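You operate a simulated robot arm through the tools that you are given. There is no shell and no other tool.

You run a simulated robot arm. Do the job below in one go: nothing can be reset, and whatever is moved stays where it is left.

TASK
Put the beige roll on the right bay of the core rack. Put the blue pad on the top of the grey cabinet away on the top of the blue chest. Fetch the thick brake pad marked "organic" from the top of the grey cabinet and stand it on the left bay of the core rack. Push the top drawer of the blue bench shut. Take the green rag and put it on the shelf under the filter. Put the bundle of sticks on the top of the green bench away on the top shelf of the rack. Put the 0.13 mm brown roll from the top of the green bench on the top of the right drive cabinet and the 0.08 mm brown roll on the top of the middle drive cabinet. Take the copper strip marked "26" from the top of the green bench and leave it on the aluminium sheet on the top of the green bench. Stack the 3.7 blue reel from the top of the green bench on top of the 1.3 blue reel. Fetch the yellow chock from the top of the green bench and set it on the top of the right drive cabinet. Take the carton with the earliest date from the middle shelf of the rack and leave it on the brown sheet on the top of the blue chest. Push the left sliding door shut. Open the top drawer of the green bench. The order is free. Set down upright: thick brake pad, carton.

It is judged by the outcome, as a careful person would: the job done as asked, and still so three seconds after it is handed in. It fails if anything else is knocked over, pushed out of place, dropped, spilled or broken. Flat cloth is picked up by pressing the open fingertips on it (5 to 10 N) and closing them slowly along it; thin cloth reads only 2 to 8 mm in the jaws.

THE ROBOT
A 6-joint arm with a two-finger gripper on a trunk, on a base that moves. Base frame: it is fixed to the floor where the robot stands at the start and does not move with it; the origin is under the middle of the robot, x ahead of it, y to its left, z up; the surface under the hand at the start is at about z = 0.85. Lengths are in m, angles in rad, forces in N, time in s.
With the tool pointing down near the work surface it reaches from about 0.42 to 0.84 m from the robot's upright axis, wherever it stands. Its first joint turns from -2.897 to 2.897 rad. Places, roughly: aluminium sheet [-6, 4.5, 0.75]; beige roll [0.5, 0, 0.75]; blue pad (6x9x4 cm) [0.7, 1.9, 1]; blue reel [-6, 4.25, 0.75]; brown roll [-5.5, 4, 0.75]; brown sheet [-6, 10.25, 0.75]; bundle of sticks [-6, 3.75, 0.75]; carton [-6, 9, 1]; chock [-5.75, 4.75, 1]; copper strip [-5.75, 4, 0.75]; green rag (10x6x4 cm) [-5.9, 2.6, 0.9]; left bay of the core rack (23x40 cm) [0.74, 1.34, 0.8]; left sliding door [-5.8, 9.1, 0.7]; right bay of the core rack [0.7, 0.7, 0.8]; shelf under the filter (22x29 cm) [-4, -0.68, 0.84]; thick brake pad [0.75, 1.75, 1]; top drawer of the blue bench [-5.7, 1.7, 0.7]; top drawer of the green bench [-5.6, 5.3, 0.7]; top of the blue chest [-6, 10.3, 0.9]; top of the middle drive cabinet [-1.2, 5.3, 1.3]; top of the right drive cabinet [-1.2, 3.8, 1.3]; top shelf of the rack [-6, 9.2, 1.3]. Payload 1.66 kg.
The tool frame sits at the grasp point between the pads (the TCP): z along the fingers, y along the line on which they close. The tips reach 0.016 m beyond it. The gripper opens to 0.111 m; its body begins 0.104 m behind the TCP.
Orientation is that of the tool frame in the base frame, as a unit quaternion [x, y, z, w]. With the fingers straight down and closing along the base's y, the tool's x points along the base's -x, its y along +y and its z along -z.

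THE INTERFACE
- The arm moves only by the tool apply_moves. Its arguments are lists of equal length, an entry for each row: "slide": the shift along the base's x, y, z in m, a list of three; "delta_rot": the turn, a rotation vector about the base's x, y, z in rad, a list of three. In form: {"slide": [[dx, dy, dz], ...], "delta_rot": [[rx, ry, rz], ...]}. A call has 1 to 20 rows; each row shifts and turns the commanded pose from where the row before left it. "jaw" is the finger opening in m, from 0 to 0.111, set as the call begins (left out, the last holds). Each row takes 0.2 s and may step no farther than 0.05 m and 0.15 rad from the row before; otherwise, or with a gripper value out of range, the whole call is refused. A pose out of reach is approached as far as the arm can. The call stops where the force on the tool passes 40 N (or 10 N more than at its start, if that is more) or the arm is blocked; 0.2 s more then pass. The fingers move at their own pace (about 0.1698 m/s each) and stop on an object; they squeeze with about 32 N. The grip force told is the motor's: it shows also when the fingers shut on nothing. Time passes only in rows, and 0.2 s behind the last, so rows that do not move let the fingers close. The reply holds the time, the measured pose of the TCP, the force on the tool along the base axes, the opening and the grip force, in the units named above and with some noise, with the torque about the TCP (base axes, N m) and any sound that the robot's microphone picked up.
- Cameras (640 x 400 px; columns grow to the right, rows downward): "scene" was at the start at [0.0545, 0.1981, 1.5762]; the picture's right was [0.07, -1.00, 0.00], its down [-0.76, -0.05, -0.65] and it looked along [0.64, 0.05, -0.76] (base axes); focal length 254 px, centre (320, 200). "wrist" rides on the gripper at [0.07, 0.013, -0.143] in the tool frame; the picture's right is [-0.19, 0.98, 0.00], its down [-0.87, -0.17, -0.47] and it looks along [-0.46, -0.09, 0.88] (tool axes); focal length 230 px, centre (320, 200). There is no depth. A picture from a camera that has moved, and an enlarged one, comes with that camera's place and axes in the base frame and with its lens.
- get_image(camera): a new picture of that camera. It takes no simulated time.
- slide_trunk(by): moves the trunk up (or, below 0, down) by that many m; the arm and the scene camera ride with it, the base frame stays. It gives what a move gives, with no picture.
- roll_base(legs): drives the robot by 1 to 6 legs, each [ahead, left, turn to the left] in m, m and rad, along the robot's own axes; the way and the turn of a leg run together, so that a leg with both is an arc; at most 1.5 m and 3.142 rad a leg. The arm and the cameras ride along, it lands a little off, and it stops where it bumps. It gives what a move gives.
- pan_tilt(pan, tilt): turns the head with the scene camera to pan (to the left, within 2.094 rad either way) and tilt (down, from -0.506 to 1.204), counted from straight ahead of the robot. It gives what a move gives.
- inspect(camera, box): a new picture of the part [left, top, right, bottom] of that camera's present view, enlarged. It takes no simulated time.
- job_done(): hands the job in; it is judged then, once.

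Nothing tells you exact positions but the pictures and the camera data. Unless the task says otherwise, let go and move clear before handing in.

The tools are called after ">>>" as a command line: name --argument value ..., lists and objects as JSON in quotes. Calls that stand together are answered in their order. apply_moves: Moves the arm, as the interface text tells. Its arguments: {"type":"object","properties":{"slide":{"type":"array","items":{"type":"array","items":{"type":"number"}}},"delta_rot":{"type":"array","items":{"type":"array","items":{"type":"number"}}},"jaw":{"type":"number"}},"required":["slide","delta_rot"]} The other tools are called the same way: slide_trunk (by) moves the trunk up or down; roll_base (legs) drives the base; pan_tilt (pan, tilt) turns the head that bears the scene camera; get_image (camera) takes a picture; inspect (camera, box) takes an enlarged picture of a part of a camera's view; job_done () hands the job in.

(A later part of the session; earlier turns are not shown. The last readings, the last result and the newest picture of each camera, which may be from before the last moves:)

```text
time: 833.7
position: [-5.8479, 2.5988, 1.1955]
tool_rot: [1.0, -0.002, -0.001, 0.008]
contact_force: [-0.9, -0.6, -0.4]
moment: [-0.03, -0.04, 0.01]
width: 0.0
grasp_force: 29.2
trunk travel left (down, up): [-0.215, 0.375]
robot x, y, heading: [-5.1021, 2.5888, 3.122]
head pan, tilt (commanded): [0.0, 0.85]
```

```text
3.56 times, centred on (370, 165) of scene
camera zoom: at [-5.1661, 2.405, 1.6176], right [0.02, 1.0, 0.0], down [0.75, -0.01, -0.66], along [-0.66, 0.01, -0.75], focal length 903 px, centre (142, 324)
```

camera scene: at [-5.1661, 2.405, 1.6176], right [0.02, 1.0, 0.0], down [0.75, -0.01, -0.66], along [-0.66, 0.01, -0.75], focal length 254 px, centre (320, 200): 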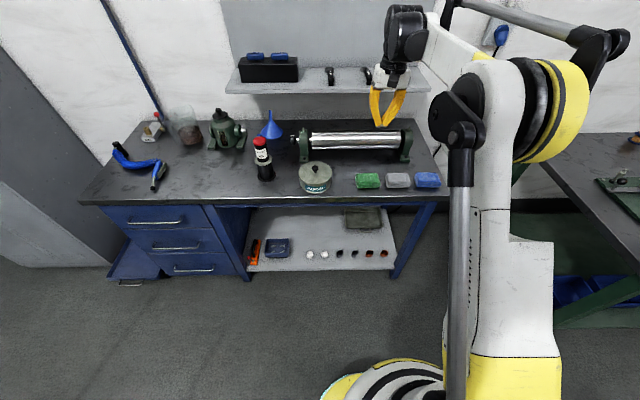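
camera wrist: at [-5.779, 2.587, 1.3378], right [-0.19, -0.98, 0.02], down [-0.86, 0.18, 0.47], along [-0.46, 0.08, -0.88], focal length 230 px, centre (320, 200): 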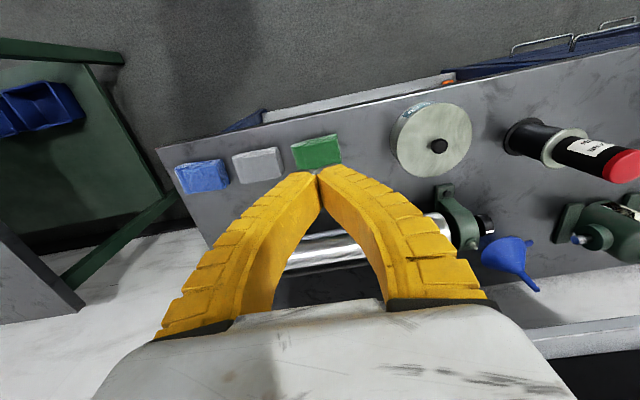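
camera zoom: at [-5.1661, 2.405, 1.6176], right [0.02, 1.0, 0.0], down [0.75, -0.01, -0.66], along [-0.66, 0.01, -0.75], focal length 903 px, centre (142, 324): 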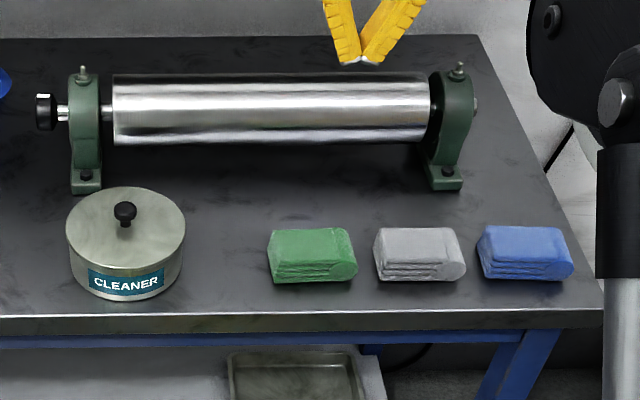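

The green rag (folded, 10 cm along y, 6 cm along x) is centred near (-5.91, 2.615). I'll retract a little, turn the gripper to close along x, and move the base closer.

>>> apply_moves --slide '[[0.04, 0, 0], [0.04, 0, 0], [0.04, 0, 0], [0.04, 0, 0], [0.04, 0, 0], [0, 0, 0], [0, 0, 0], [0, 0, 0], [0, 0, 0], [0, 0, 0], [0, 0, 0], [0, 0, 0]]' --delta_rot '[[0, 0, 0.145], [0, 0, 0.145], [0, 0, 0.145], [0, 0, 0.145], [0, 0, 0.145], [0, 0, 0.145], [0, 0, 0.145], [0, 0, 0.145], [0, 0, 0.145], [0, 0, 0.145], [0, 0, 0.12], [0, 0, 0]]' --jaw 0.1

>>> roll_base --legs '[[0.2, 0, 0.02]]'

>>> get_image --camera "wrist"

```text
time: 836.3
position: [-5.6483, 2.5997, 1.1963]
tool_rot: [0.709, 0.706, 0.005, 0.006]
contact_force: [-0.4, -0.5, 0.9]
moment: [-0.02, 0.0, 0.01]
width: 0.1005
grasp_force: 0.4
trunk travel left (down, up): [-0.215, 0.375]
robot x, y, heading: [-5.0984, 2.5934, 3.127]
head pan, tilt (commanded): [0.0, 0.85]
```

```text
time: 837.9
position: [-5.8427, 2.5922, 1.1954]
tool_rot: [0.703, 0.712, 0.005, 0.008]
contact_force: [0.4, -0.3, 0.8]
moment: [-0.01, -0.03, -0.02]
width: 0.1007
grasp_force: 0.8
trunk travel left (down, up): [-0.215, 0.375]
robot x, y, heading: [-5.2983, 2.5902, -3.142]
head pan, tilt (commanded): [0.0, 0.85]
```

```text
taken
camera wrist: at [-5.8344, 2.6602, 1.3382], right [0.98, -0.18, 0.02], down [-0.16, -0.87, 0.47], along [-0.07, -0.47, -0.88], focal length 230 px, centre (320, 200)
```

wrist: 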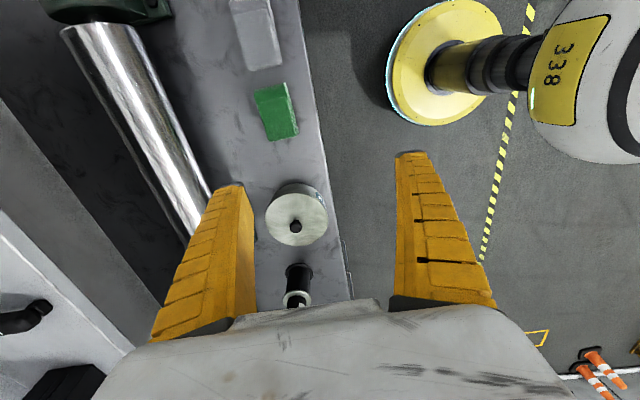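

>>> apply_moves --slide '[[-0.036, 0.012, 0], [-0.036, 0.012, 0], [0, 0, -0.045], [0, 0, -0.045], [0, 0, -0.045], [0, 0, -0.04], [0, 0, 0]]' --delta_rot '[[0, 0, 0], [0, 0, 0], [0, 0, 0], [0, 0, 0], [0, 0, 0], [0, 0, 0], [0, 0, 0]]'

>>> get_image --camera "wrist"

>>> inspect --camera "scene" --box '[310, 80, 470, 230]'

```text
time: 839.5
position: [-5.9165, 2.6164, 1.0198]
tool_rot: [0.703, 0.711, 0.004, 0.007]
contact_force: [-0.9, 0.1, -0.6]
moment: [-0.01, 0.0, -0.02]
width: 0.1004
grasp_force: 0.0
trunk travel left (down, up): [-0.215, 0.375]
robot x, y, heading: [-5.2976, 2.5932, -3.139]
head pan, tilt (commanded): [0.0, 0.85]
```

```text
taken
camera wrist: at [-5.9066, 2.6858, 1.1623], right [0.98, -0.18, 0.02], down [-0.16, -0.87, 0.47], along [-0.07, -0.47, -0.88], focal length 230 px, centre (320, 200)
```

wrist: 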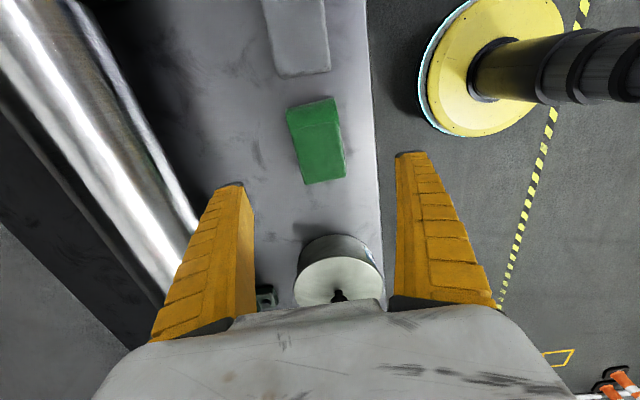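

```text
2.67 times, centred on (390, 155) of scene
camera zoom: at [-5.3566, 2.4055, 1.6177], right [0.0, 1.0, 0.0], down [0.75, 0.0, -0.66], along [-0.66, 0.0, -0.75], focal length 677 px, centre (133, 320)
```

zoom: 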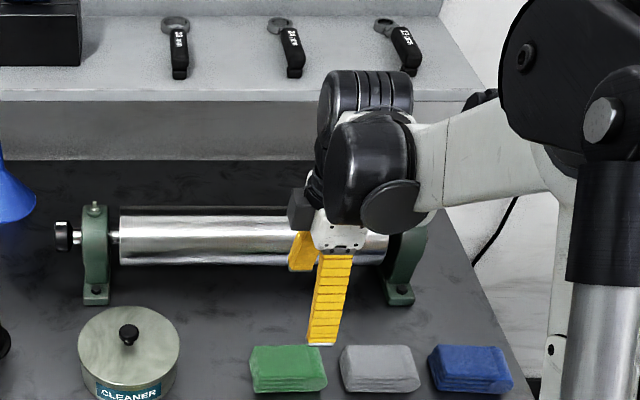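

Centred over the rag. Lowering to it and closing.

>>> apply_moves --slide '[[0, 0.002, -0.04], [0, 0, -0.04], [0, 0, -0.035], [0, 0, -0.02], [0, 0, -0.01], [0, 0, 0]]' --delta_rot '[[0, 0, 0], [0, 0, 0], [0, 0, 0], [0, 0, 0], [0, 0, 0], [0, 0, 0]]'

>>> get_image --camera "wrist"

```text
time: 840.9
position: [-5.9171, 2.6162, 0.8757]
tool_rot: [0.703, 0.711, 0.005, 0.006]
contact_force: [0.2, 0.2, 0.3]
moment: [0.02, 0.01, -0.05]
width: 0.1007
grasp_force: 0.4
trunk travel left (down, up): [-0.215, 0.375]
robot x, y, heading: [-5.2938, 2.5951, -3.14]
head pan, tilt (commanded): [0.0, 0.85]
```

```text
taken
camera wrist: at [-5.9065, 2.6862, 1.0183], right [0.98, -0.18, 0.02], down [-0.16, -0.87, 0.47], along [-0.07, -0.47, -0.88], focal length 230 px, centre (320, 200)
```

wrist: 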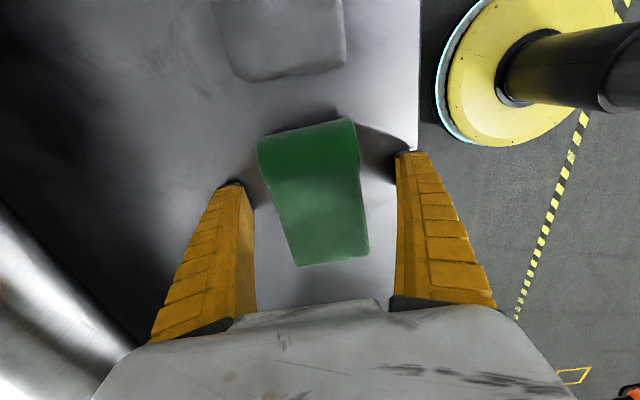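

>>> apply_moves --slide '[[0, 0, 0], [0, 0, 0], [0, 0, 0]]' --delta_rot '[[0, 0, 0], [0, 0, 0], [0, 0, 0]]' --jaw 0.03

>>> get_image --camera "wrist"

```text
time: 841.7
position: [-5.9163, 2.6179, 0.876]
tool_rot: [0.702, 0.712, 0.005, 0.006]
contact_force: [-7.9, 0.3, 13.4]
moment: [0.0, 0.48, 0.02]
width: 0.0575
grasp_force: 32.2
trunk travel left (down, up): [-0.215, 0.375]
robot x, y, heading: [-5.2966, 2.5968, -3.145]
head pan, tilt (commanded): [0.0, 0.85]
```

```text
taken
camera wrist: at [-5.9066, 2.6862, 1.0189], right [0.98, -0.18, 0.02], down [-0.16, -0.87, 0.47], along [-0.07, -0.47, -0.88], focal length 230 px, centre (320, 200)
```

wrist: 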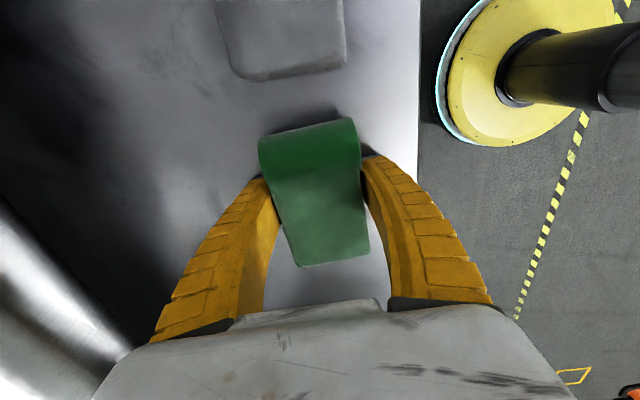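

The rag is gripped (57 mm). Lifting and retracting.

>>> apply_moves --slide '[[0, 0, 0.01], [0, 0, 0.03], [0, 0, 0.045], [0, 0, 0.045], [0, 0, 0.045], [0, 0, 0.045], [0.03, 0, 0.03], [0.04, 0, 0.02], [0, 0, 0]]' --delta_rot '[[0, 0, 0], [0, 0, 0], [0, 0, 0], [0, 0, 0], [0, 0, 0], [0, 0, 0], [0, 0, 0], [0, 0, 0], [0, 0, 0]]'

>>> get_image --camera "wrist"

>>> roll_base --legs '[[-0.8, 0, 0]]'

>>> pan_tilt --pan 1.6 --tilt 0.35

>>> get_image --camera "scene"

```text
time: 843.7
position: [-5.847, 2.616, 1.1461]
tool_rot: [0.703, 0.712, 0.003, 0.007]
contact_force: [1.1, 0.6, -0.2]
moment: [0.0, -0.02, 0.0]
width: 0.0577
grasp_force: 32.0
trunk travel left (down, up): [-0.215, 0.375]
robot x, y, heading: [-5.3006, 2.5862, -3.14]
head pan, tilt (commanded): [0.0, 0.85]
```

```text
taken
camera wrist: at [-5.8368, 2.6842, 1.2894], right [0.98, -0.18, 0.02], down [-0.16, -0.87, 0.47], along [-0.07, -0.47, -0.88], focal length 230 px, centre (320, 200)
```

wrist: 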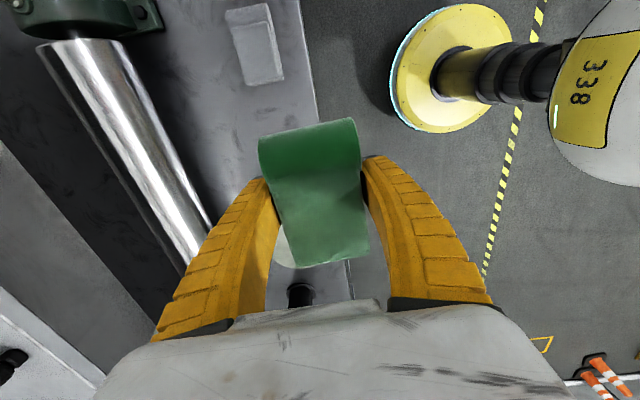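

```text
time: 848.0
position: [-5.0478, 2.6162, 1.146]
tool_rot: [0.705, 0.709, 0.004, 0.005]
contact_force: [0.7, 0.7, 0.8]
moment: [-0.01, 0.02, 0.0]
width: 0.0575
grasp_force: 31.7
trunk travel left (down, up): [-0.215, 0.375]
robot x, y, heading: [-4.4971, 2.5907, 3.134]
head pan, tilt (commanded): [0.0, 0.85]
```

```text
time: 849.7
position: [-5.0466, 2.617, 1.1459]
tool_rot: [0.705, 0.709, 0.005, 0.006]
contact_force: [-0.6, 0.6, -0.5]
moment: [0.02, 0.01, 0.04]
width: 0.0571
grasp_force: 32.2
trunk travel left (down, up): [-0.215, 0.375]
robot x, y, heading: [-4.4964, 2.59, 3.132]
head pan, tilt (commanded): [1.6, 0.351]
```

```text
taken
camera scene: at [-4.4791, 2.3102, 1.6613], right [-1.0, -0.02, 0.0], down [-0.01, 0.34, -0.94], along [0.02, -0.94, -0.34], focal length 254 px, centre (320, 200)
```

scene: 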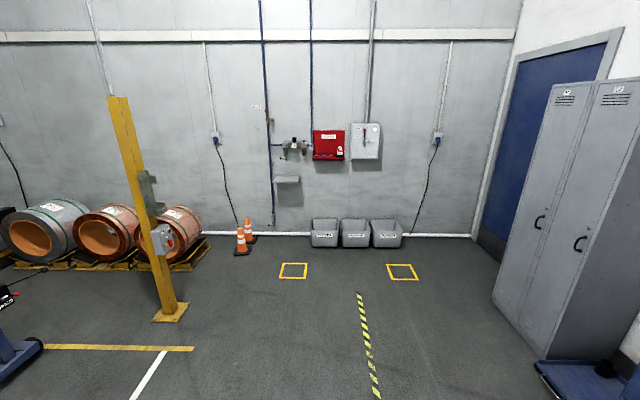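

The shelf under the filter is on the -y wall at about (-4.0, -0.67, 0.84); the floor in front is free. Turning left to face it and driving there.

>>> roll_base --legs '[[0, 0, 1.575], [1.25, 0.25, 0], [1.15, 0.2, 0]]'

>>> pan_tilt --pan 0.0 --tilt 0.6

>>> get_image --camera "scene"

>>> get_image --camera "wrist"

```text
time: 865.5
position: [-4.172, -0.3999, 1.1467]
tool_rot: [0.009, 1.0, 0.008, 0.001]
contact_force: [0.8, 0.4, -0.8]
moment: [0.0, -0.03, -0.01]
width: 0.0573
grasp_force: 31.8
trunk travel left (down, up): [-0.215, 0.375]
robot x, y, heading: [-4.1329, 0.1487, -1.599]
head pan, tilt (commanded): [1.6, 0.351]
```

```text
time: 867.2
position: [-4.172, -0.4003, 1.1466]
tool_rot: [0.01, 1.0, 0.009, 0.001]
contact_force: [-0.1, 0.3, -0.7]
moment: [-0.02, 0.02, 0.02]
width: 0.0572
grasp_force: 32.4
trunk travel left (down, up): [-0.215, 0.375]
robot x, y, heading: [-4.131, 0.1465, -1.606]
head pan, tilt (commanded): [0.0, 0.6]
```

```text
taken
camera scene: at [-3.9471, 0.0774, 1.6386], right [-1.0, 0.03, 0.0], down [0.02, 0.56, -0.83], along [-0.03, -0.82, -0.56], focal length 254 px, centre (320, 200)
```

scene: 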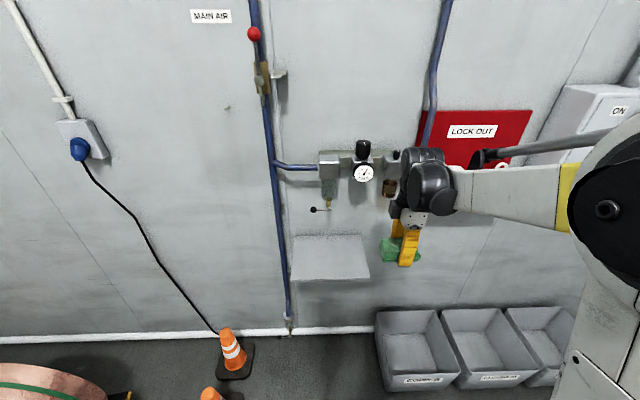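

```text
taken
camera wrist: at [-4.2427, -0.3889, 1.2894], right [0.21, 0.98, 0.02], down [0.86, -0.19, 0.47], along [0.46, -0.08, -0.88], focal length 230 px, centre (320, 200)
```

wrist: 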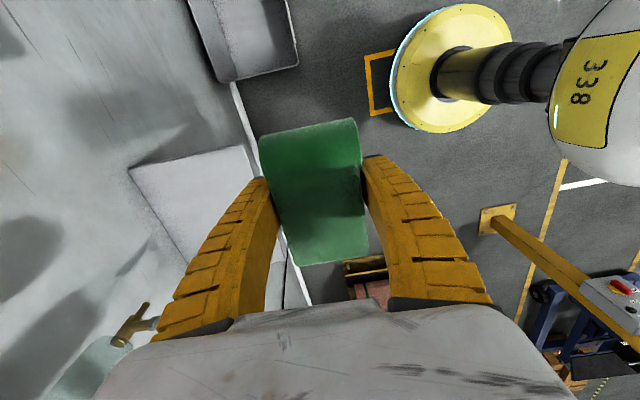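

The shelf spans x -4.17…-3.86, y -0.79…-0.56 at z≈0.84, with the filter above its back. Moving 14 cm closer and positioning the rag over the front-middle.

>>> roll_base --legs '[[0.14, 0, 0.03]]'

>>> apply_moves --slide '[[0.035, -0.02, 0], [0.035, -0.02, 0], [0.035, -0.02, 0], [0.035, -0.02, 0], [0.02, -0.015, 0], [0, 0, 0]]' --delta_rot '[[0, 0, 0], [0, 0, 0], [0, 0, 0], [0, 0, 0], [0, 0, 0], [0, 0, 0]]'

>>> pan_tilt --pan 0.0 --tilt 0.75

>>> get_image --camera "scene"

>>> get_image --camera "wrist"

```text
time: 868.5
position: [-4.157, -0.5426, 1.1466]
tool_rot: [-0.005, 1.0, 0.008, 0.001]
contact_force: [0.4, -0.8, -0.1]
moment: [0.04, 0.02, -0.01]
width: 0.0575
grasp_force: 31.6
trunk travel left (down, up): [-0.215, 0.375]
robot x, y, heading: [-4.1338, 0.0097, -1.565]
head pan, tilt (commanded): [0.0, 0.6]
```

```text
time: 869.7
position: [-4.0094, -0.6244, 1.1477]
tool_rot: [0.001, 1.0, 0.011, -0.002]
contact_force: [-10.3, 23.4, 8.1]
moment: [-2.03, -0.64, -0.51]
width: 0.0573
grasp_force: 32.0
trunk travel left (down, up): [-0.215, 0.375]
robot x, y, heading: [-4.1356, 0.0097, -1.579]
head pan, tilt (commanded): [0.0, 0.6]
stopped in row 5: the force on the tool passed its limit at 63 N (the readings are from after the stop); the commanded pose is now the measured one
```

```text
time: 870.4
position: [-4.0103, -0.624, 1.1472]
tool_rot: [0.0, 1.0, 0.01, 0.001]
contact_force: [-17.2, 30.2, 6.1]
moment: [-2.77, -1.38, -0.8]
width: 0.0572
grasp_force: 32.0
trunk travel left (down, up): [-0.215, 0.375]
robot x, y, heading: [-4.1348, 0.0117, -1.571]
head pan, tilt (commanded): [0.0, 0.75]
```

```text
taken
camera scene: at [-3.9506, -0.0462, 1.6263], right [-1.0, 0.0, 0.0], down [0.0, 0.68, -0.73], along [0.0, -0.73, -0.68], focal length 254 px, centre (320, 200)
```

scene: 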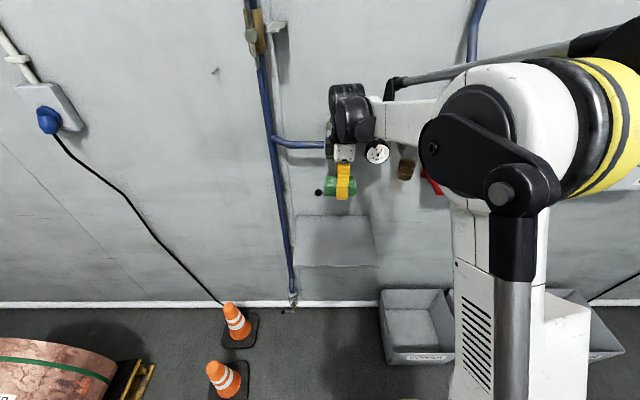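

```text
taken
camera wrist: at [-4.0798, -0.6153, 1.2905], right [0.19, 0.98, 0.02], down [0.87, -0.18, 0.47], along [0.46, -0.07, -0.88], focal length 230 px, centre (320, 200)
```

wrist: 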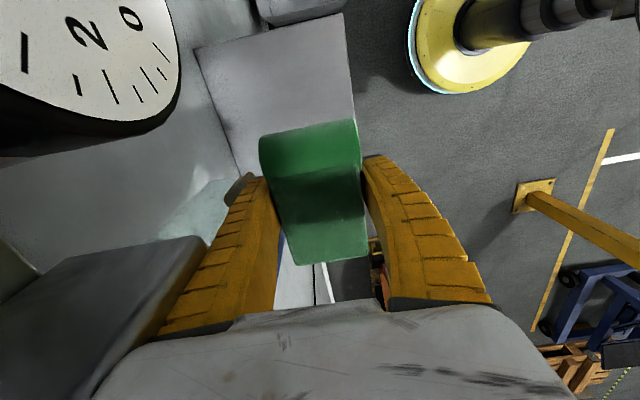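

The gripper touched the filter assembly, which protrudes more than I thought. Backing straight off and inspecting.

>>> apply_moves --slide '[[0, 0.02, 0], [0, 0.03, 0], [0, 0.03, 0], [0, 0, 0]]' --delta_rot '[[0, 0, 0], [0, 0, 0], [0, 0, 0], [0, 0, 0]]'

>>> roll_base --legs '[[-0.25, -0.05, 0]]'

>>> get_image --camera "scene"

>>> inspect --camera "scene" --box '[240, 60, 440, 260]'

```text
time: 871.4
position: [-4.0056, -0.5467, 1.1465]
tool_rot: [-0.001, 1.0, 0.012, -0.002]
contact_force: [-0.3, -0.2, -0.9]
moment: [0.01, 0.0, -0.01]
width: 0.0574
grasp_force: 32.4
trunk travel left (down, up): [-0.215, 0.375]
robot x, y, heading: [-4.1313, 0.0093, -1.573]
head pan, tilt (commanded): [0.0, 0.75]
```

```text
time: 873.3
position: [-4.0572, -0.2895, 1.1459]
tool_rot: [-0.001, 1.0, 0.011, -0.002]
contact_force: [0.4, 0.1, -0.1]
moment: [-0.04, -0.01, -0.02]
width: 0.0572
grasp_force: 32.1
trunk travel left (down, up): [-0.215, 0.375]
robot x, y, heading: [-4.1843, 0.2721, -1.572]
head pan, tilt (commanded): [0.0, 0.75]
```

```text
taken
camera scene: at [-3.9977, 0.2067, 1.6258], right [-1.0, 0.0, 0.0], down [0.0, 0.68, -0.73], along [0.0, -0.73, -0.68], focal length 254 px, centre (320, 200)
```

scene: 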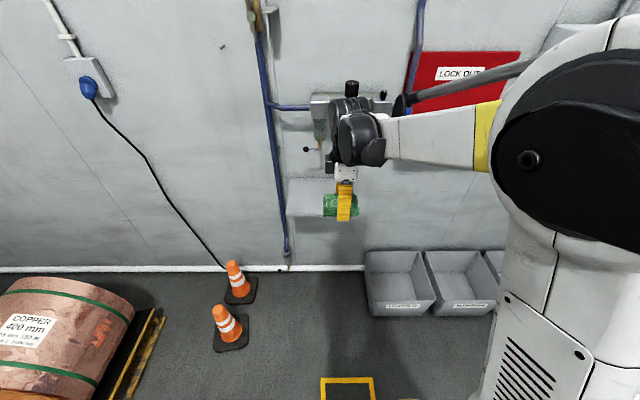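

```text
2.00 times, centred on (340, 160) of scene
camera zoom: at [-3.9977, 0.2067, 1.6258], right [-1.0, 0.0, 0.0], down [0.0, 0.68, -0.73], along [0.0, -0.73, -0.68], focal length 508 px, centre (280, 280)
```

zoom: 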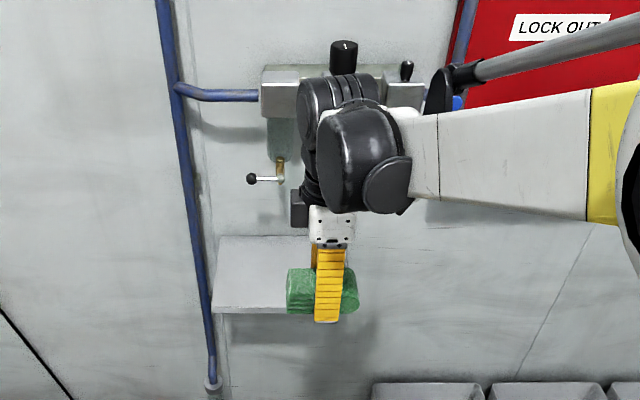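

>>> apply_moves --slide '[[-0.045, 0.01, 0], [-0.045, 0.01, 0], [-0.045, 0.01, 0], [-0.045, 0.01, 0], [-0.045, 0, 0], [-0.045, 0, 0], [0, 0, 0]]' --delta_rot '[[0, 0, 0], [0, 0, 0], [0, 0, 0], [0, 0, 0], [0, 0, 0], [0, 0, 0], [0, 0, 0]]'

>>> pan_tilt --pan 0.0 --tilt 0.5

>>> get_image --camera "scene"

>>> inspect --camera "scene" --box '[240, 120, 440, 300]'

```text
time: 874.9
position: [-4.3274, -0.2485, 1.1448]
tool_rot: [0.0, 1.0, 0.012, -0.001]
contact_force: [0.6, -0.4, 0.0]
moment: [0.02, 0.0, 0.0]
width: 0.0572
grasp_force: 31.9
trunk travel left (down, up): [-0.215, 0.375]
robot x, y, heading: [-4.1837, 0.2658, -1.573]
head pan, tilt (commanded): [0.0, 0.75]
```

```text
time: 875.6
position: [-4.3264, -0.2489, 1.145]
tool_rot: [0.0, 1.0, 0.012, -0.001]
contact_force: [0.3, 0.4, -1.9]
moment: [0.01, 0.02, 0.0]
width: 0.0573
grasp_force: 32.1
trunk travel left (down, up): [-0.215, 0.375]
robot x, y, heading: [-4.1837, 0.2637, -1.578]
head pan, tilt (commanded): [0.0, 0.499]
```

```text
taken
camera scene: at [-3.9976, 0.1975, 1.6476], right [-1.0, 0.0, 0.0], down [0.0, 0.48, -0.88], along [0.0, -0.88, -0.48], focal length 254 px, centre (320, 200)
```

scene: 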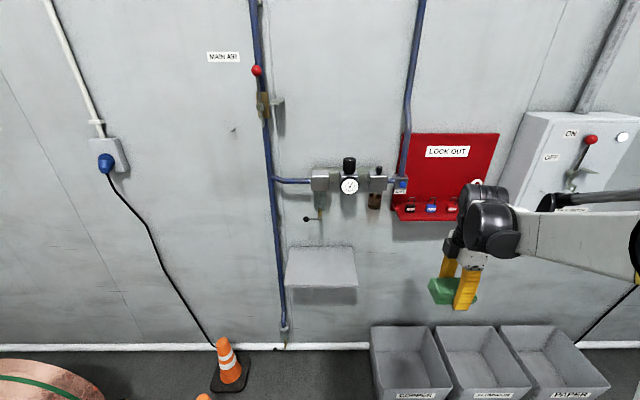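

```text
2.22 times, centred on (340, 210) of scene
camera zoom: at [-3.9976, 0.1975, 1.6476], right [-1.0, 0.0, 0.0], down [0.0, 0.48, -0.88], along [0.0, -0.88, -0.48], focal length 564 px, centre (276, 178)
```

zoom: 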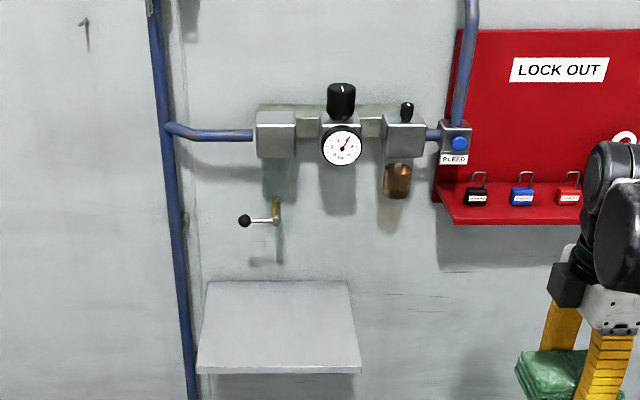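

The filter unit's gauge sticks out to about y≈-0.70 at z≈1.2; nothing looks disturbed. I'll place the rag nearer the shelf's front with a slightly pitched tool so the wrist stays well clear.

>>> apply_moves --slide '[[0.045, 0, 0], [0.045, 0, 0], [0.045, 0, 0], [0.045, 0, 0], [0.045, 0, 0], [0.045, 0, 0], [0.045, 0, 0], [0.045, 0, 0], [0, 0, 0]]' --delta_rot '[[0, 0, 0], [0, 0, 0], [0, 0, 0], [0, 0, 0], [0, 0, 0], [0, 0, 0], [0, 0, 0], [0, 0, 0], [0, 0, 0]]'

>>> roll_base --legs '[[0.13, 0.1, 0]]'

>>> apply_moves --slide '[[0, 0, -0.04], [0, 0, -0.04], [0, 0, -0.04], [0, 0, -0.04], [0, 0, -0.03], [0, 0, 0]]' --delta_rot '[[-0.11, 0, 0], [-0.11, 0, 0], [0, 0, 0], [0, 0, 0], [0, 0, 0], [0, 0, 0]]'

>>> get_image --camera "scene"

>>> get_image --camera "wrist"

```text
time: 877.6
position: [-3.9663, -0.2473, 1.1498]
tool_rot: [0.0, 1.0, 0.011, 0.0]
contact_force: [0.4, 0.0, -1.3]
moment: [-0.02, 0.01, 0.02]
width: 0.0575
grasp_force: 32.0
trunk travel left (down, up): [-0.215, 0.375]
robot x, y, heading: [-4.1846, 0.2648, -1.575]
head pan, tilt (commanded): [0.0, 0.499]
```

```text
time: 879.1
position: [-3.8669, -0.376, 1.1488]
tool_rot: [0.001, 1.0, 0.011, -0.002]
contact_force: [0.4, -0.6, -0.4]
moment: [0.05, 0.02, -0.03]
width: 0.0575
grasp_force: 31.9
trunk travel left (down, up): [-0.215, 0.375]
robot x, y, heading: [-4.0854, 0.143, -1.576]
head pan, tilt (commanded): [0.0, 0.499]
```

```text
time: 880.5
position: [-3.8687, -0.3746, 0.9582]
tool_rot: [0.002, 0.995, -0.099, 0.0]
contact_force: [0.0, -0.2, -0.7]
moment: [0.0, 0.02, -0.01]
width: 0.0575
grasp_force: 32.0
trunk travel left (down, up): [-0.215, 0.375]
robot x, y, heading: [-4.0883, 0.1404, -1.578]
head pan, tilt (commanded): [0.0, 0.499]
```

```text
taken
camera scene: at [-3.8983, 0.0696, 1.6477], right [-1.0, 0.01, 0.0], down [0.0, 0.48, -0.88], along [-0.01, -0.88, -0.48], focal length 254 px, centre (320, 200)
```

scene: 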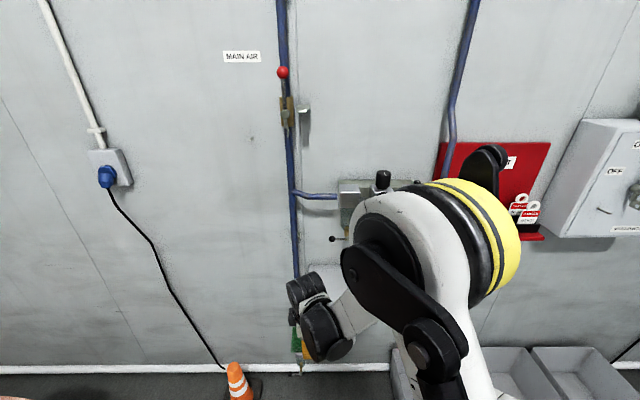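

```text
taken
camera wrist: at [-3.9386, -0.3347, 1.0955], right [0.19, 0.96, -0.19], down [0.87, -0.07, 0.49], along [0.46, -0.26, -0.85], focal length 230 px, centre (320, 200)
```

wrist: 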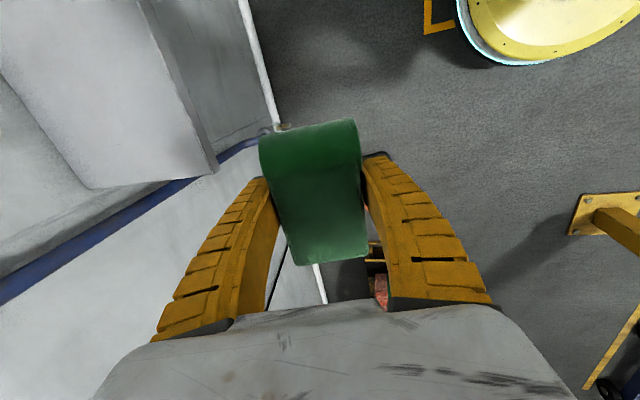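

>>> apply_moves --slide '[[-0.02, -0.035, 0], [-0.02, -0.035, 0], [-0.02, -0.035, 0], [-0.02, -0.035, 0], [0, -0.035, 0], [0, -0.025, 0], [0, 0, 0]]' --delta_rot '[[0, 0, 0], [0, 0, 0], [0, 0, 0], [0, 0, 0], [0, 0, 0], [0, 0, 0], [0, 0, 0]]'

>>> get_image --camera "scene"

>>> get_image --camera "wrist"

```text
time: 882.1
position: [-3.9485, -0.5737, 0.9583]
tool_rot: [0.0, 0.995, -0.099, -0.001]
contact_force: [0.6, 0.3, -0.2]
moment: [-0.01, -0.05, 0.03]
width: 0.0577
grasp_force: 31.8
trunk travel left (down, up): [-0.215, 0.375]
robot x, y, heading: [-4.0856, 0.139, -1.579]
head pan, tilt (commanded): [0.0, 0.499]
```

```text
taken
camera scene: at [-3.8982, 0.0696, 1.6477], right [-1.0, 0.01, 0.0], down [0.0, 0.48, -0.88], along [-0.01, -0.88, -0.48], focal length 254 px, centre (320, 200)
```

scene: 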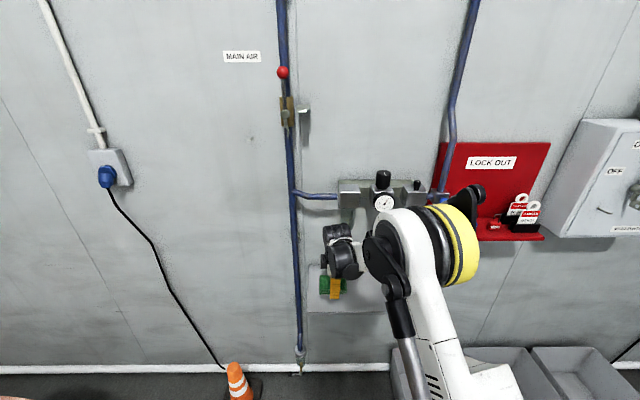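

```text
taken
camera wrist: at [-4.0182, -0.5341, 1.0954], right [0.19, 0.96, -0.19], down [0.87, -0.07, 0.49], along [0.46, -0.26, -0.85], focal length 230 px, centre (320, 200)
```

wrist: 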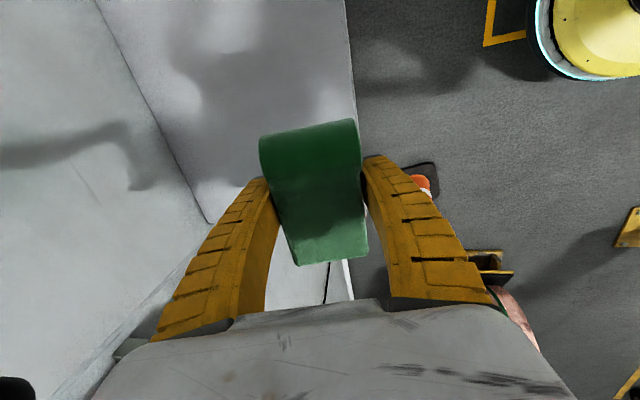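

>>> apply_moves --slide '[[0, -0.02, -0.01], [0, -0.018, -0.02], [0, 0, -0.03], [0, 0, 0]]' --delta_rot '[[0, 0, 0], [0, 0, 0], [0, 0, 0], [0, 0, 0]]'

>>> get_image --camera "wrist"

>>> inspect --camera "scene" --box '[270, 160, 490, 330]'

```text
time: 883.1
position: [-3.9467, -0.6125, 0.8997]
tool_rot: [0.001, 0.995, -0.098, -0.001]
contact_force: [0.3, 0.2, -0.4]
moment: [-0.01, -0.01, 0.01]
width: 0.0573
grasp_force: 32.4
trunk travel left (down, up): [-0.215, 0.375]
robot x, y, heading: [-4.0895, 0.1405, -1.579]
head pan, tilt (commanded): [0.0, 0.499]
```

```text
taken
camera wrist: at [-4.0178, -0.5723, 1.0363], right [0.19, 0.96, -0.19], down [0.87, -0.07, 0.49], along [0.46, -0.26, -0.85], focal length 230 px, centre (320, 200)
```

wrist: 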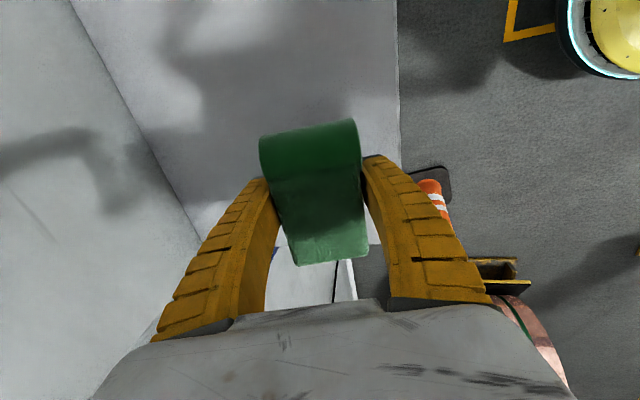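

```text
2.35 times, centred on (380, 245) of scene
camera zoom: at [-3.8982, 0.0695, 1.6477], right [-1.0, 0.01, 0.0], down [0.0, 0.48, -0.88], along [-0.01, -0.88, -0.48], focal length 597 px, centre (179, 94)
```

zoom: 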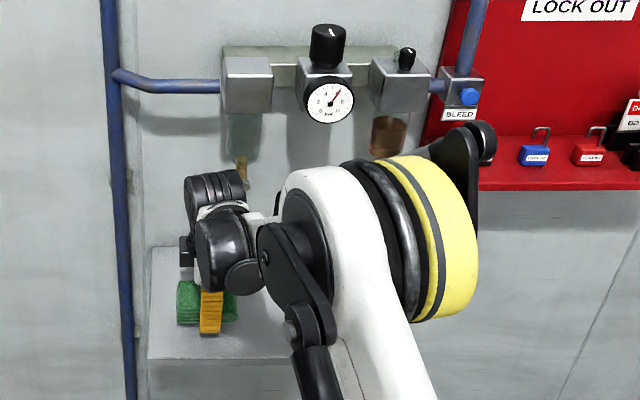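

>>> apply_moves --slide '[[-0.02, 0, -0.01], [0, 0, -0.01], [0, 0, 0]]' --delta_rot '[[0, 0, 0], [0, 0, 0], [0, 0, 0]]'

>>> apply_moves --slide '[[0, 0, -0.004], [0, 0, -0.004], [0, 0, 0]]' --delta_rot '[[0, 0, 0], [0, 0, 0], [0, 0, 0]]'

```text
time: 883.9
position: [-3.9674, -0.613, 0.8797]
tool_rot: [0.001, 0.995, -0.098, -0.001]
contact_force: [-0.5, 0.8, -0.1]
moment: [-0.01, 0.02, 0.0]
width: 0.0573
grasp_force: 31.6
trunk travel left (down, up): [-0.215, 0.375]
robot x, y, heading: [-4.0827, 0.1397, -1.577]
head pan, tilt (commanded): [0.0, 0.499]
```

```text
time: 884.7
position: [-3.9673, -0.6123, 0.8708]
tool_rot: [0.002, 0.995, -0.098, -0.001]
contact_force: [0.7, 0.6, -1.7]
moment: [0.0, 0.01, -0.01]
width: 0.057
grasp_force: 32.2
trunk travel left (down, up): [-0.215, 0.375]
robot x, y, heading: [-4.087, 0.1362, -1.581]
head pan, tilt (commanded): [0.0, 0.499]
```

>>> apply_moves --slide '[[0, 0, -0.003], [0, 0, -0.003], [0, 0, 0]]' --delta_rot '[[0, 0, 0], [0, 0, 0], [0, 0, 0]]'

>>> get_image --camera "wrist"

>>> inspect --camera "scene" --box '[290, 200, 420, 330]'

```text
time: 885.5
position: [-3.9677, -0.6135, 0.8658]
tool_rot: [0.001, 0.995, -0.098, -0.001]
contact_force: [-0.3, 1.1, -0.8]
moment: [0.04, -0.02, 0.03]
width: 0.0574
grasp_force: 31.9
trunk travel left (down, up): [-0.215, 0.375]
robot x, y, heading: [-4.0844, 0.1412, -1.581]
head pan, tilt (commanded): [0.0, 0.499]
```

```text
taken
camera wrist: at [-4.0375, -0.5723, 1.0026], right [0.19, 0.96, -0.19], down [0.87, -0.07, 0.49], along [0.46, -0.26, -0.85], focal length 230 px, centre (320, 200)
```

wrist: 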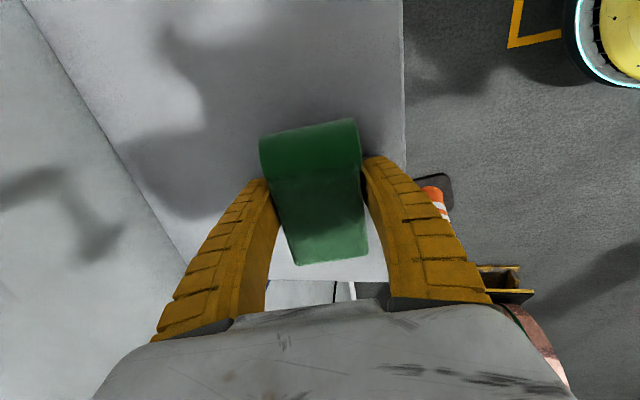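

```text
3.08 times, centred on (355, 265) of scene
camera zoom: at [-3.8982, 0.0694, 1.6477], right [-1.0, 0.01, 0.0], down [0.0, 0.48, -0.88], along [-0.01, -0.88, -0.48], focal length 781 px, centre (212, 0)
```

zoom: 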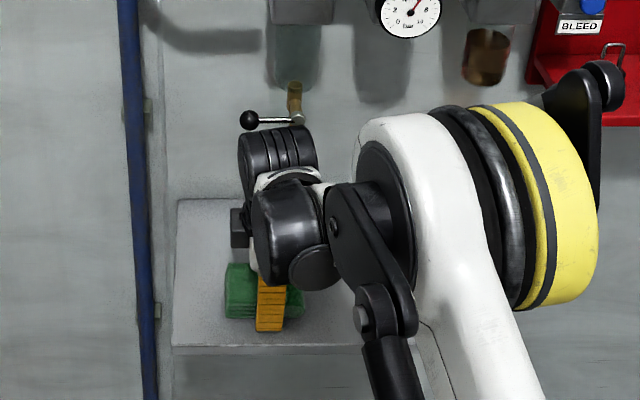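

>>> apply_moves --slide '[[0, 0, -0.003], [0, 0, -0.003], [0, 0, 0]]' --delta_rot '[[0, 0, 0], [0, 0, 0], [0, 0, 0]]'

>>> apply_moves --slide '[[0, 0, -0.003], [0, 0, -0.002], [0, 0, 0]]' --delta_rot '[[0, 0, 0], [0, 0, 0], [0, 0, 0]]'

```text
time: 886.3
position: [-3.9682, -0.6099, 0.8601]
tool_rot: [0.0, 0.995, -0.099, -0.001]
contact_force: [0.5, -2.7, 24.4]
moment: [0.79, 0.03, -0.05]
width: 0.0588
grasp_force: 32.0
trunk travel left (down, up): [-0.215, 0.375]
robot x, y, heading: [-4.0874, 0.1385, -1.577]
head pan, tilt (commanded): [0.0, 0.499]
```

```text
time: 887.1
position: [-3.9667, -0.6107, 0.8565]
tool_rot: [0.001, 0.995, -0.099, 0.0]
contact_force: [-0.9, 5.1, 30.3]
moment: [1.14, -0.01, 0.01]
width: 0.0632
grasp_force: 32.0
trunk travel left (down, up): [-0.215, 0.375]
robot x, y, heading: [-4.0835, 0.1406, -1.575]
head pan, tilt (commanded): [0.0, 0.499]
```

The rag is on the shelf. Opening and checking, then retreating up and back.

>>> apply_moves --slide '[[0, 0, 0.004], [0, 0, 0]]' --delta_rot '[[0, 0, 0], [0, 0, 0]]'

>>> apply_moves --slide '[[0, 0, 0], [0, 0, 0], [0, 0, 0]]' --delta_rot '[[0, 0, 0], [0, 0, 0], [0, 0, 0]]' --jaw 0.1

>>> get_image --camera "wrist"

```text
time: 887.7
position: [-3.9665, -0.6113, 0.8619]
tool_rot: [0.001, 0.995, -0.1, -0.001]
contact_force: [0.8, 2.4, 27.0]
moment: [0.99, -0.01, 0.03]
width: 0.0597
grasp_force: 31.6
trunk travel left (down, up): [-0.215, 0.375]
robot x, y, heading: [-4.0873, 0.1381, -1.58]
head pan, tilt (commanded): [0.0, 0.499]
```

```text
time: 888.5
position: [-3.9675, -0.6133, 0.8581]
tool_rot: [0.002, 0.995, -0.099, -0.001]
contact_force: [-1.0, -14.4, 17.9]
moment: [0.64, 0.03, 0.01]
width: 0.0928
grasp_force: 0.1
trunk travel left (down, up): [-0.215, 0.375]
robot x, y, heading: [-4.0835, 0.1406, -1.583]
head pan, tilt (commanded): [0.0, 0.499]
```

```text
taken
camera wrist: at [-4.0374, -0.5732, 0.9958], right [0.19, 0.96, -0.19], down [0.87, -0.07, 0.49], along [0.46, -0.26, -0.85], focal length 230 px, centre (320, 200)
```

wrist: 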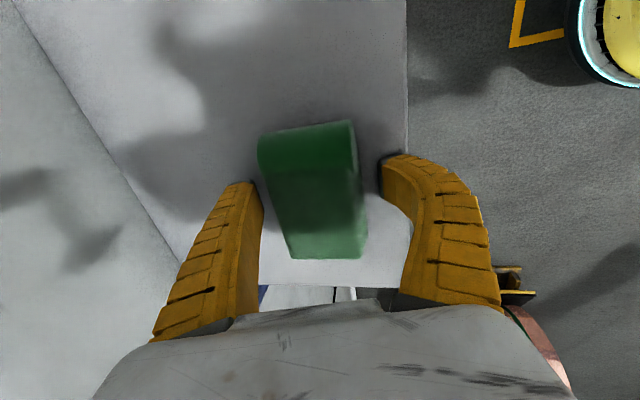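

>>> apply_moves --slide '[[0, 0.002, 0.01], [0, 0.004, 0.02], [0, 0.006, 0.03], [0, 0.008, 0.035], [0, 0.04, 0.01], [0, 0.045, 0], [0, 0.045, 0], [0, 0.045, 0], [0, 0, 0]]' --delta_rot '[[0, 0, 0], [0, 0, 0], [0, 0, 0], [0, 0, 0], [0, 0, 0], [0, 0, 0], [0, 0, 0], [0, 0, 0], [0, 0, 0]]'

>>> get_image --camera "wrist"

>>> get_image --camera "scene"

```text
time: 890.5
position: [-3.9675, -0.4194, 0.9639]
tool_rot: [0.001, 0.995, -0.099, -0.001]
contact_force: [-0.3, 0.5, -0.1]
moment: [0.0, 0.01, -0.03]
width: 0.1007
grasp_force: 0.3
trunk travel left (down, up): [-0.215, 0.375]
robot x, y, heading: [-4.0837, 0.139, -1.579]
head pan, tilt (commanded): [0.0, 0.499]
```

```text
taken
camera wrist: at [-4.0377, -0.3787, 1.1001], right [0.19, 0.96, -0.19], down [0.87, -0.07, 0.49], along [0.46, -0.26, -0.85], focal length 230 px, centre (320, 200)
```

wrist: 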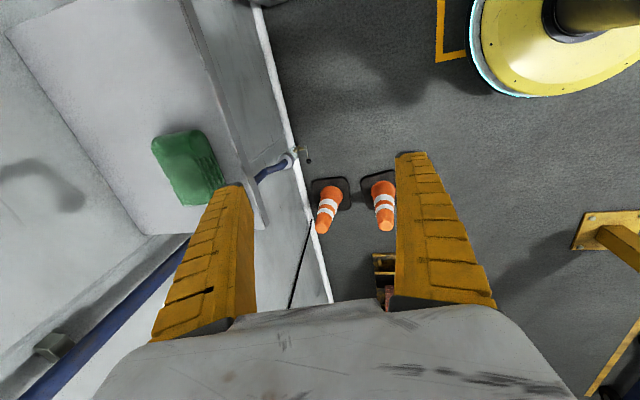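

```text
taken
camera scene: at [-3.8981, 0.0692, 1.6476], right [-1.0, 0.01, 0.0], down [0.0, 0.48, -0.88], along [-0.01, -0.88, -0.48], focal length 254 px, centre (320, 200)
```

scene: 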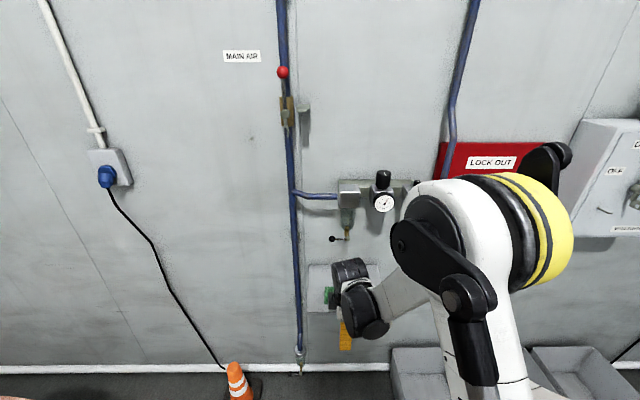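

The rag lies on the shelf under the filter, and the filter is undisturbed. Last job: the green bench's top drawer. Backing away and driving there.

>>> apply_moves --slide '[[0, 0.01, 0.04], [0, 0.01, 0.04], [0, 0, 0.045], [0, 0, 0.045], [0, 0, 0.045], [0, 0, 0]]' --delta_rot '[[0.1, 0, 0], [0.1, 0, 0], [0, 0, 0], [0, 0, 0], [0, 0, 0], [0, 0, 0]]' --jaw 0.05

>>> roll_base --legs '[[-1.0, 0, 0], [0, 0, -1.56], [0.4, -1.2, 0], [0, -1.4, 0], [0, -1.4, 0]]'

>>> pan_tilt --pan 0.0 --tilt 0.7

>>> get_image --camera "scene"

```text
time: 891.9
position: [-3.9705, -0.3965, 1.1773]
tool_rot: [0.002, 1.0, 0.001, -0.001]
contact_force: [-0.2, -0.1, 0.6]
moment: [0.01, -0.03, -0.01]
width: 0.0522
grasp_force: 2.1
trunk travel left (down, up): [-0.215, 0.375]
robot x, y, heading: [-4.0838, 0.1405, -1.577]
head pan, tilt (commanded): [0.0, 0.499]
```

```text
time: 919.6
position: [-5.2394, 4.8785, 1.1771]
tool_rot: [0.675, 0.738, 0.002, 0.0]
contact_force: [-0.1, -0.1, 0.0]
moment: [-0.01, 0.01, -0.02]
width: 0.052
grasp_force: 1.6
trunk travel left (down, up): [-0.215, 0.375]
robot x, y, heading: [-4.7183, 5.0416, -3.05]
head pan, tilt (commanded): [0.0, 0.499]
```

```text
time: 920.4
position: [-5.2397, 4.8779, 1.1765]
tool_rot: [0.674, 0.738, 0.001, -0.001]
contact_force: [-0.2, -0.6, 0.3]
moment: [-0.02, 0.03, 0.0]
width: 0.0523
grasp_force: 1.8
trunk travel left (down, up): [-0.215, 0.375]
robot x, y, heading: [-4.7181, 5.0475, -3.054]
head pan, tilt (commanded): [0.0, 0.7]
```

```text
taken
camera scene: at [-4.7677, 4.8508, 1.63], right [-0.09, 1.0, 0.0], down [0.64, 0.06, -0.77], along [-0.76, -0.07, -0.64], focal length 254 px, centre (320, 200)
```

scene: 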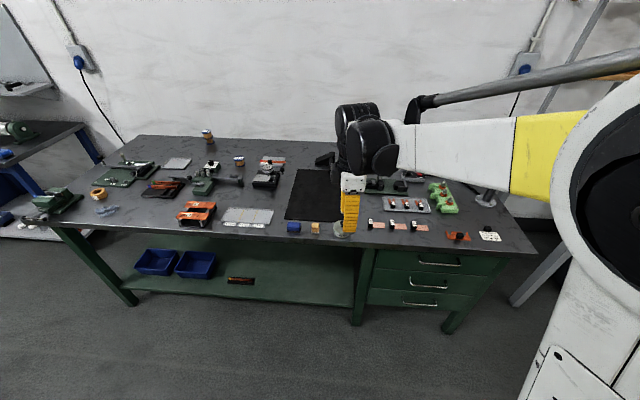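

The green bench's top drawer handle is a horizontal bar near (-5.45, 5.29, 0.743). I'll stand back a little, lower the trunk, and tilt the gripper forward so it closes vertically on the bar.

>>> roll_base --legs '[[-0.08, -0.2, -0.088]]'

>>> apply_moves --slide '[[0.02, 0.03, 0], [0.02, 0.03, 0], [0, 0.03, 0], [0, 0.03, 0], [0, 0.02, 0], [0, 0, 0]]' --delta_rot '[[0, 0, 0], [0, 0, 0], [0, 0, 0], [0, 0, 0], [0, 0, 0], [0, 0, 0]]' --jaw 0.06

>>> slide_trunk --by -0.15

>>> get_image --camera "scene"

```text
time: 922.0
position: [-5.1848, 5.1326, 1.1769]
tool_rot: [0.706, 0.708, 0.001, 0.0]
contact_force: [0.1, 0.8, -0.4]
moment: [-0.09, 0.01, 0.03]
width: 0.0523
grasp_force: 1.9
trunk travel left (down, up): [-0.215, 0.375]
robot x, y, heading: [-4.6488, 5.2499, 3.141]
head pan, tilt (commanded): [0.0, 0.7]
```

```text
time: 923.5
position: [-5.1444, 5.2752, 1.1784]
tool_rot: [0.707, 0.708, 0.002, 0.0]
contact_force: [0.0, 0.4, 0.1]
moment: [0.02, -0.02, 0.0]
width: 0.0618
grasp_force: 1.7
trunk travel left (down, up): [-0.215, 0.375]
robot x, y, heading: [-4.6481, 5.2489, 3.141]
head pan, tilt (commanded): [0.0, 0.7]
```

```text
time: 925.2
position: [-5.1444, 5.2734, 1.028]
tool_rot: [0.707, 0.707, 0.002, 0.0]
contact_force: [0.6, 0.0, 0.2]
moment: [0.01, 0.02, 0.0]
width: 0.0622
grasp_force: 0.9
trunk travel left (down, up): [-0.065, 0.525]
robot x, y, heading: [-4.6485, 5.2478, 3.137]
head pan, tilt (commanded): [0.0, 0.7]
```

```text
taken
camera scene: at [-4.7171, 5.0628, 1.4801], right [0.0, 1.0, 0.0], down [0.64, 0.0, -0.77], along [-0.77, 0.0, -0.64], focal length 254 px, centre (320, 200)
```

scene: 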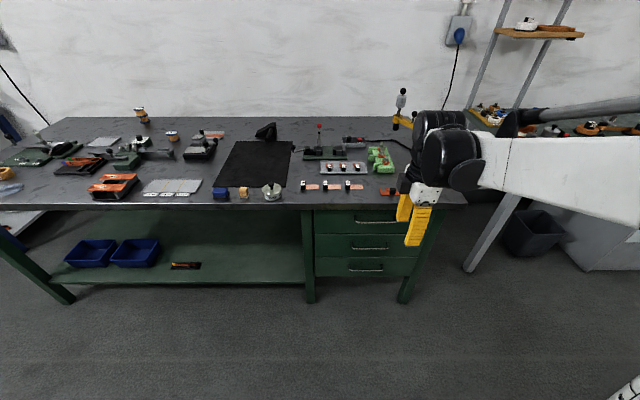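

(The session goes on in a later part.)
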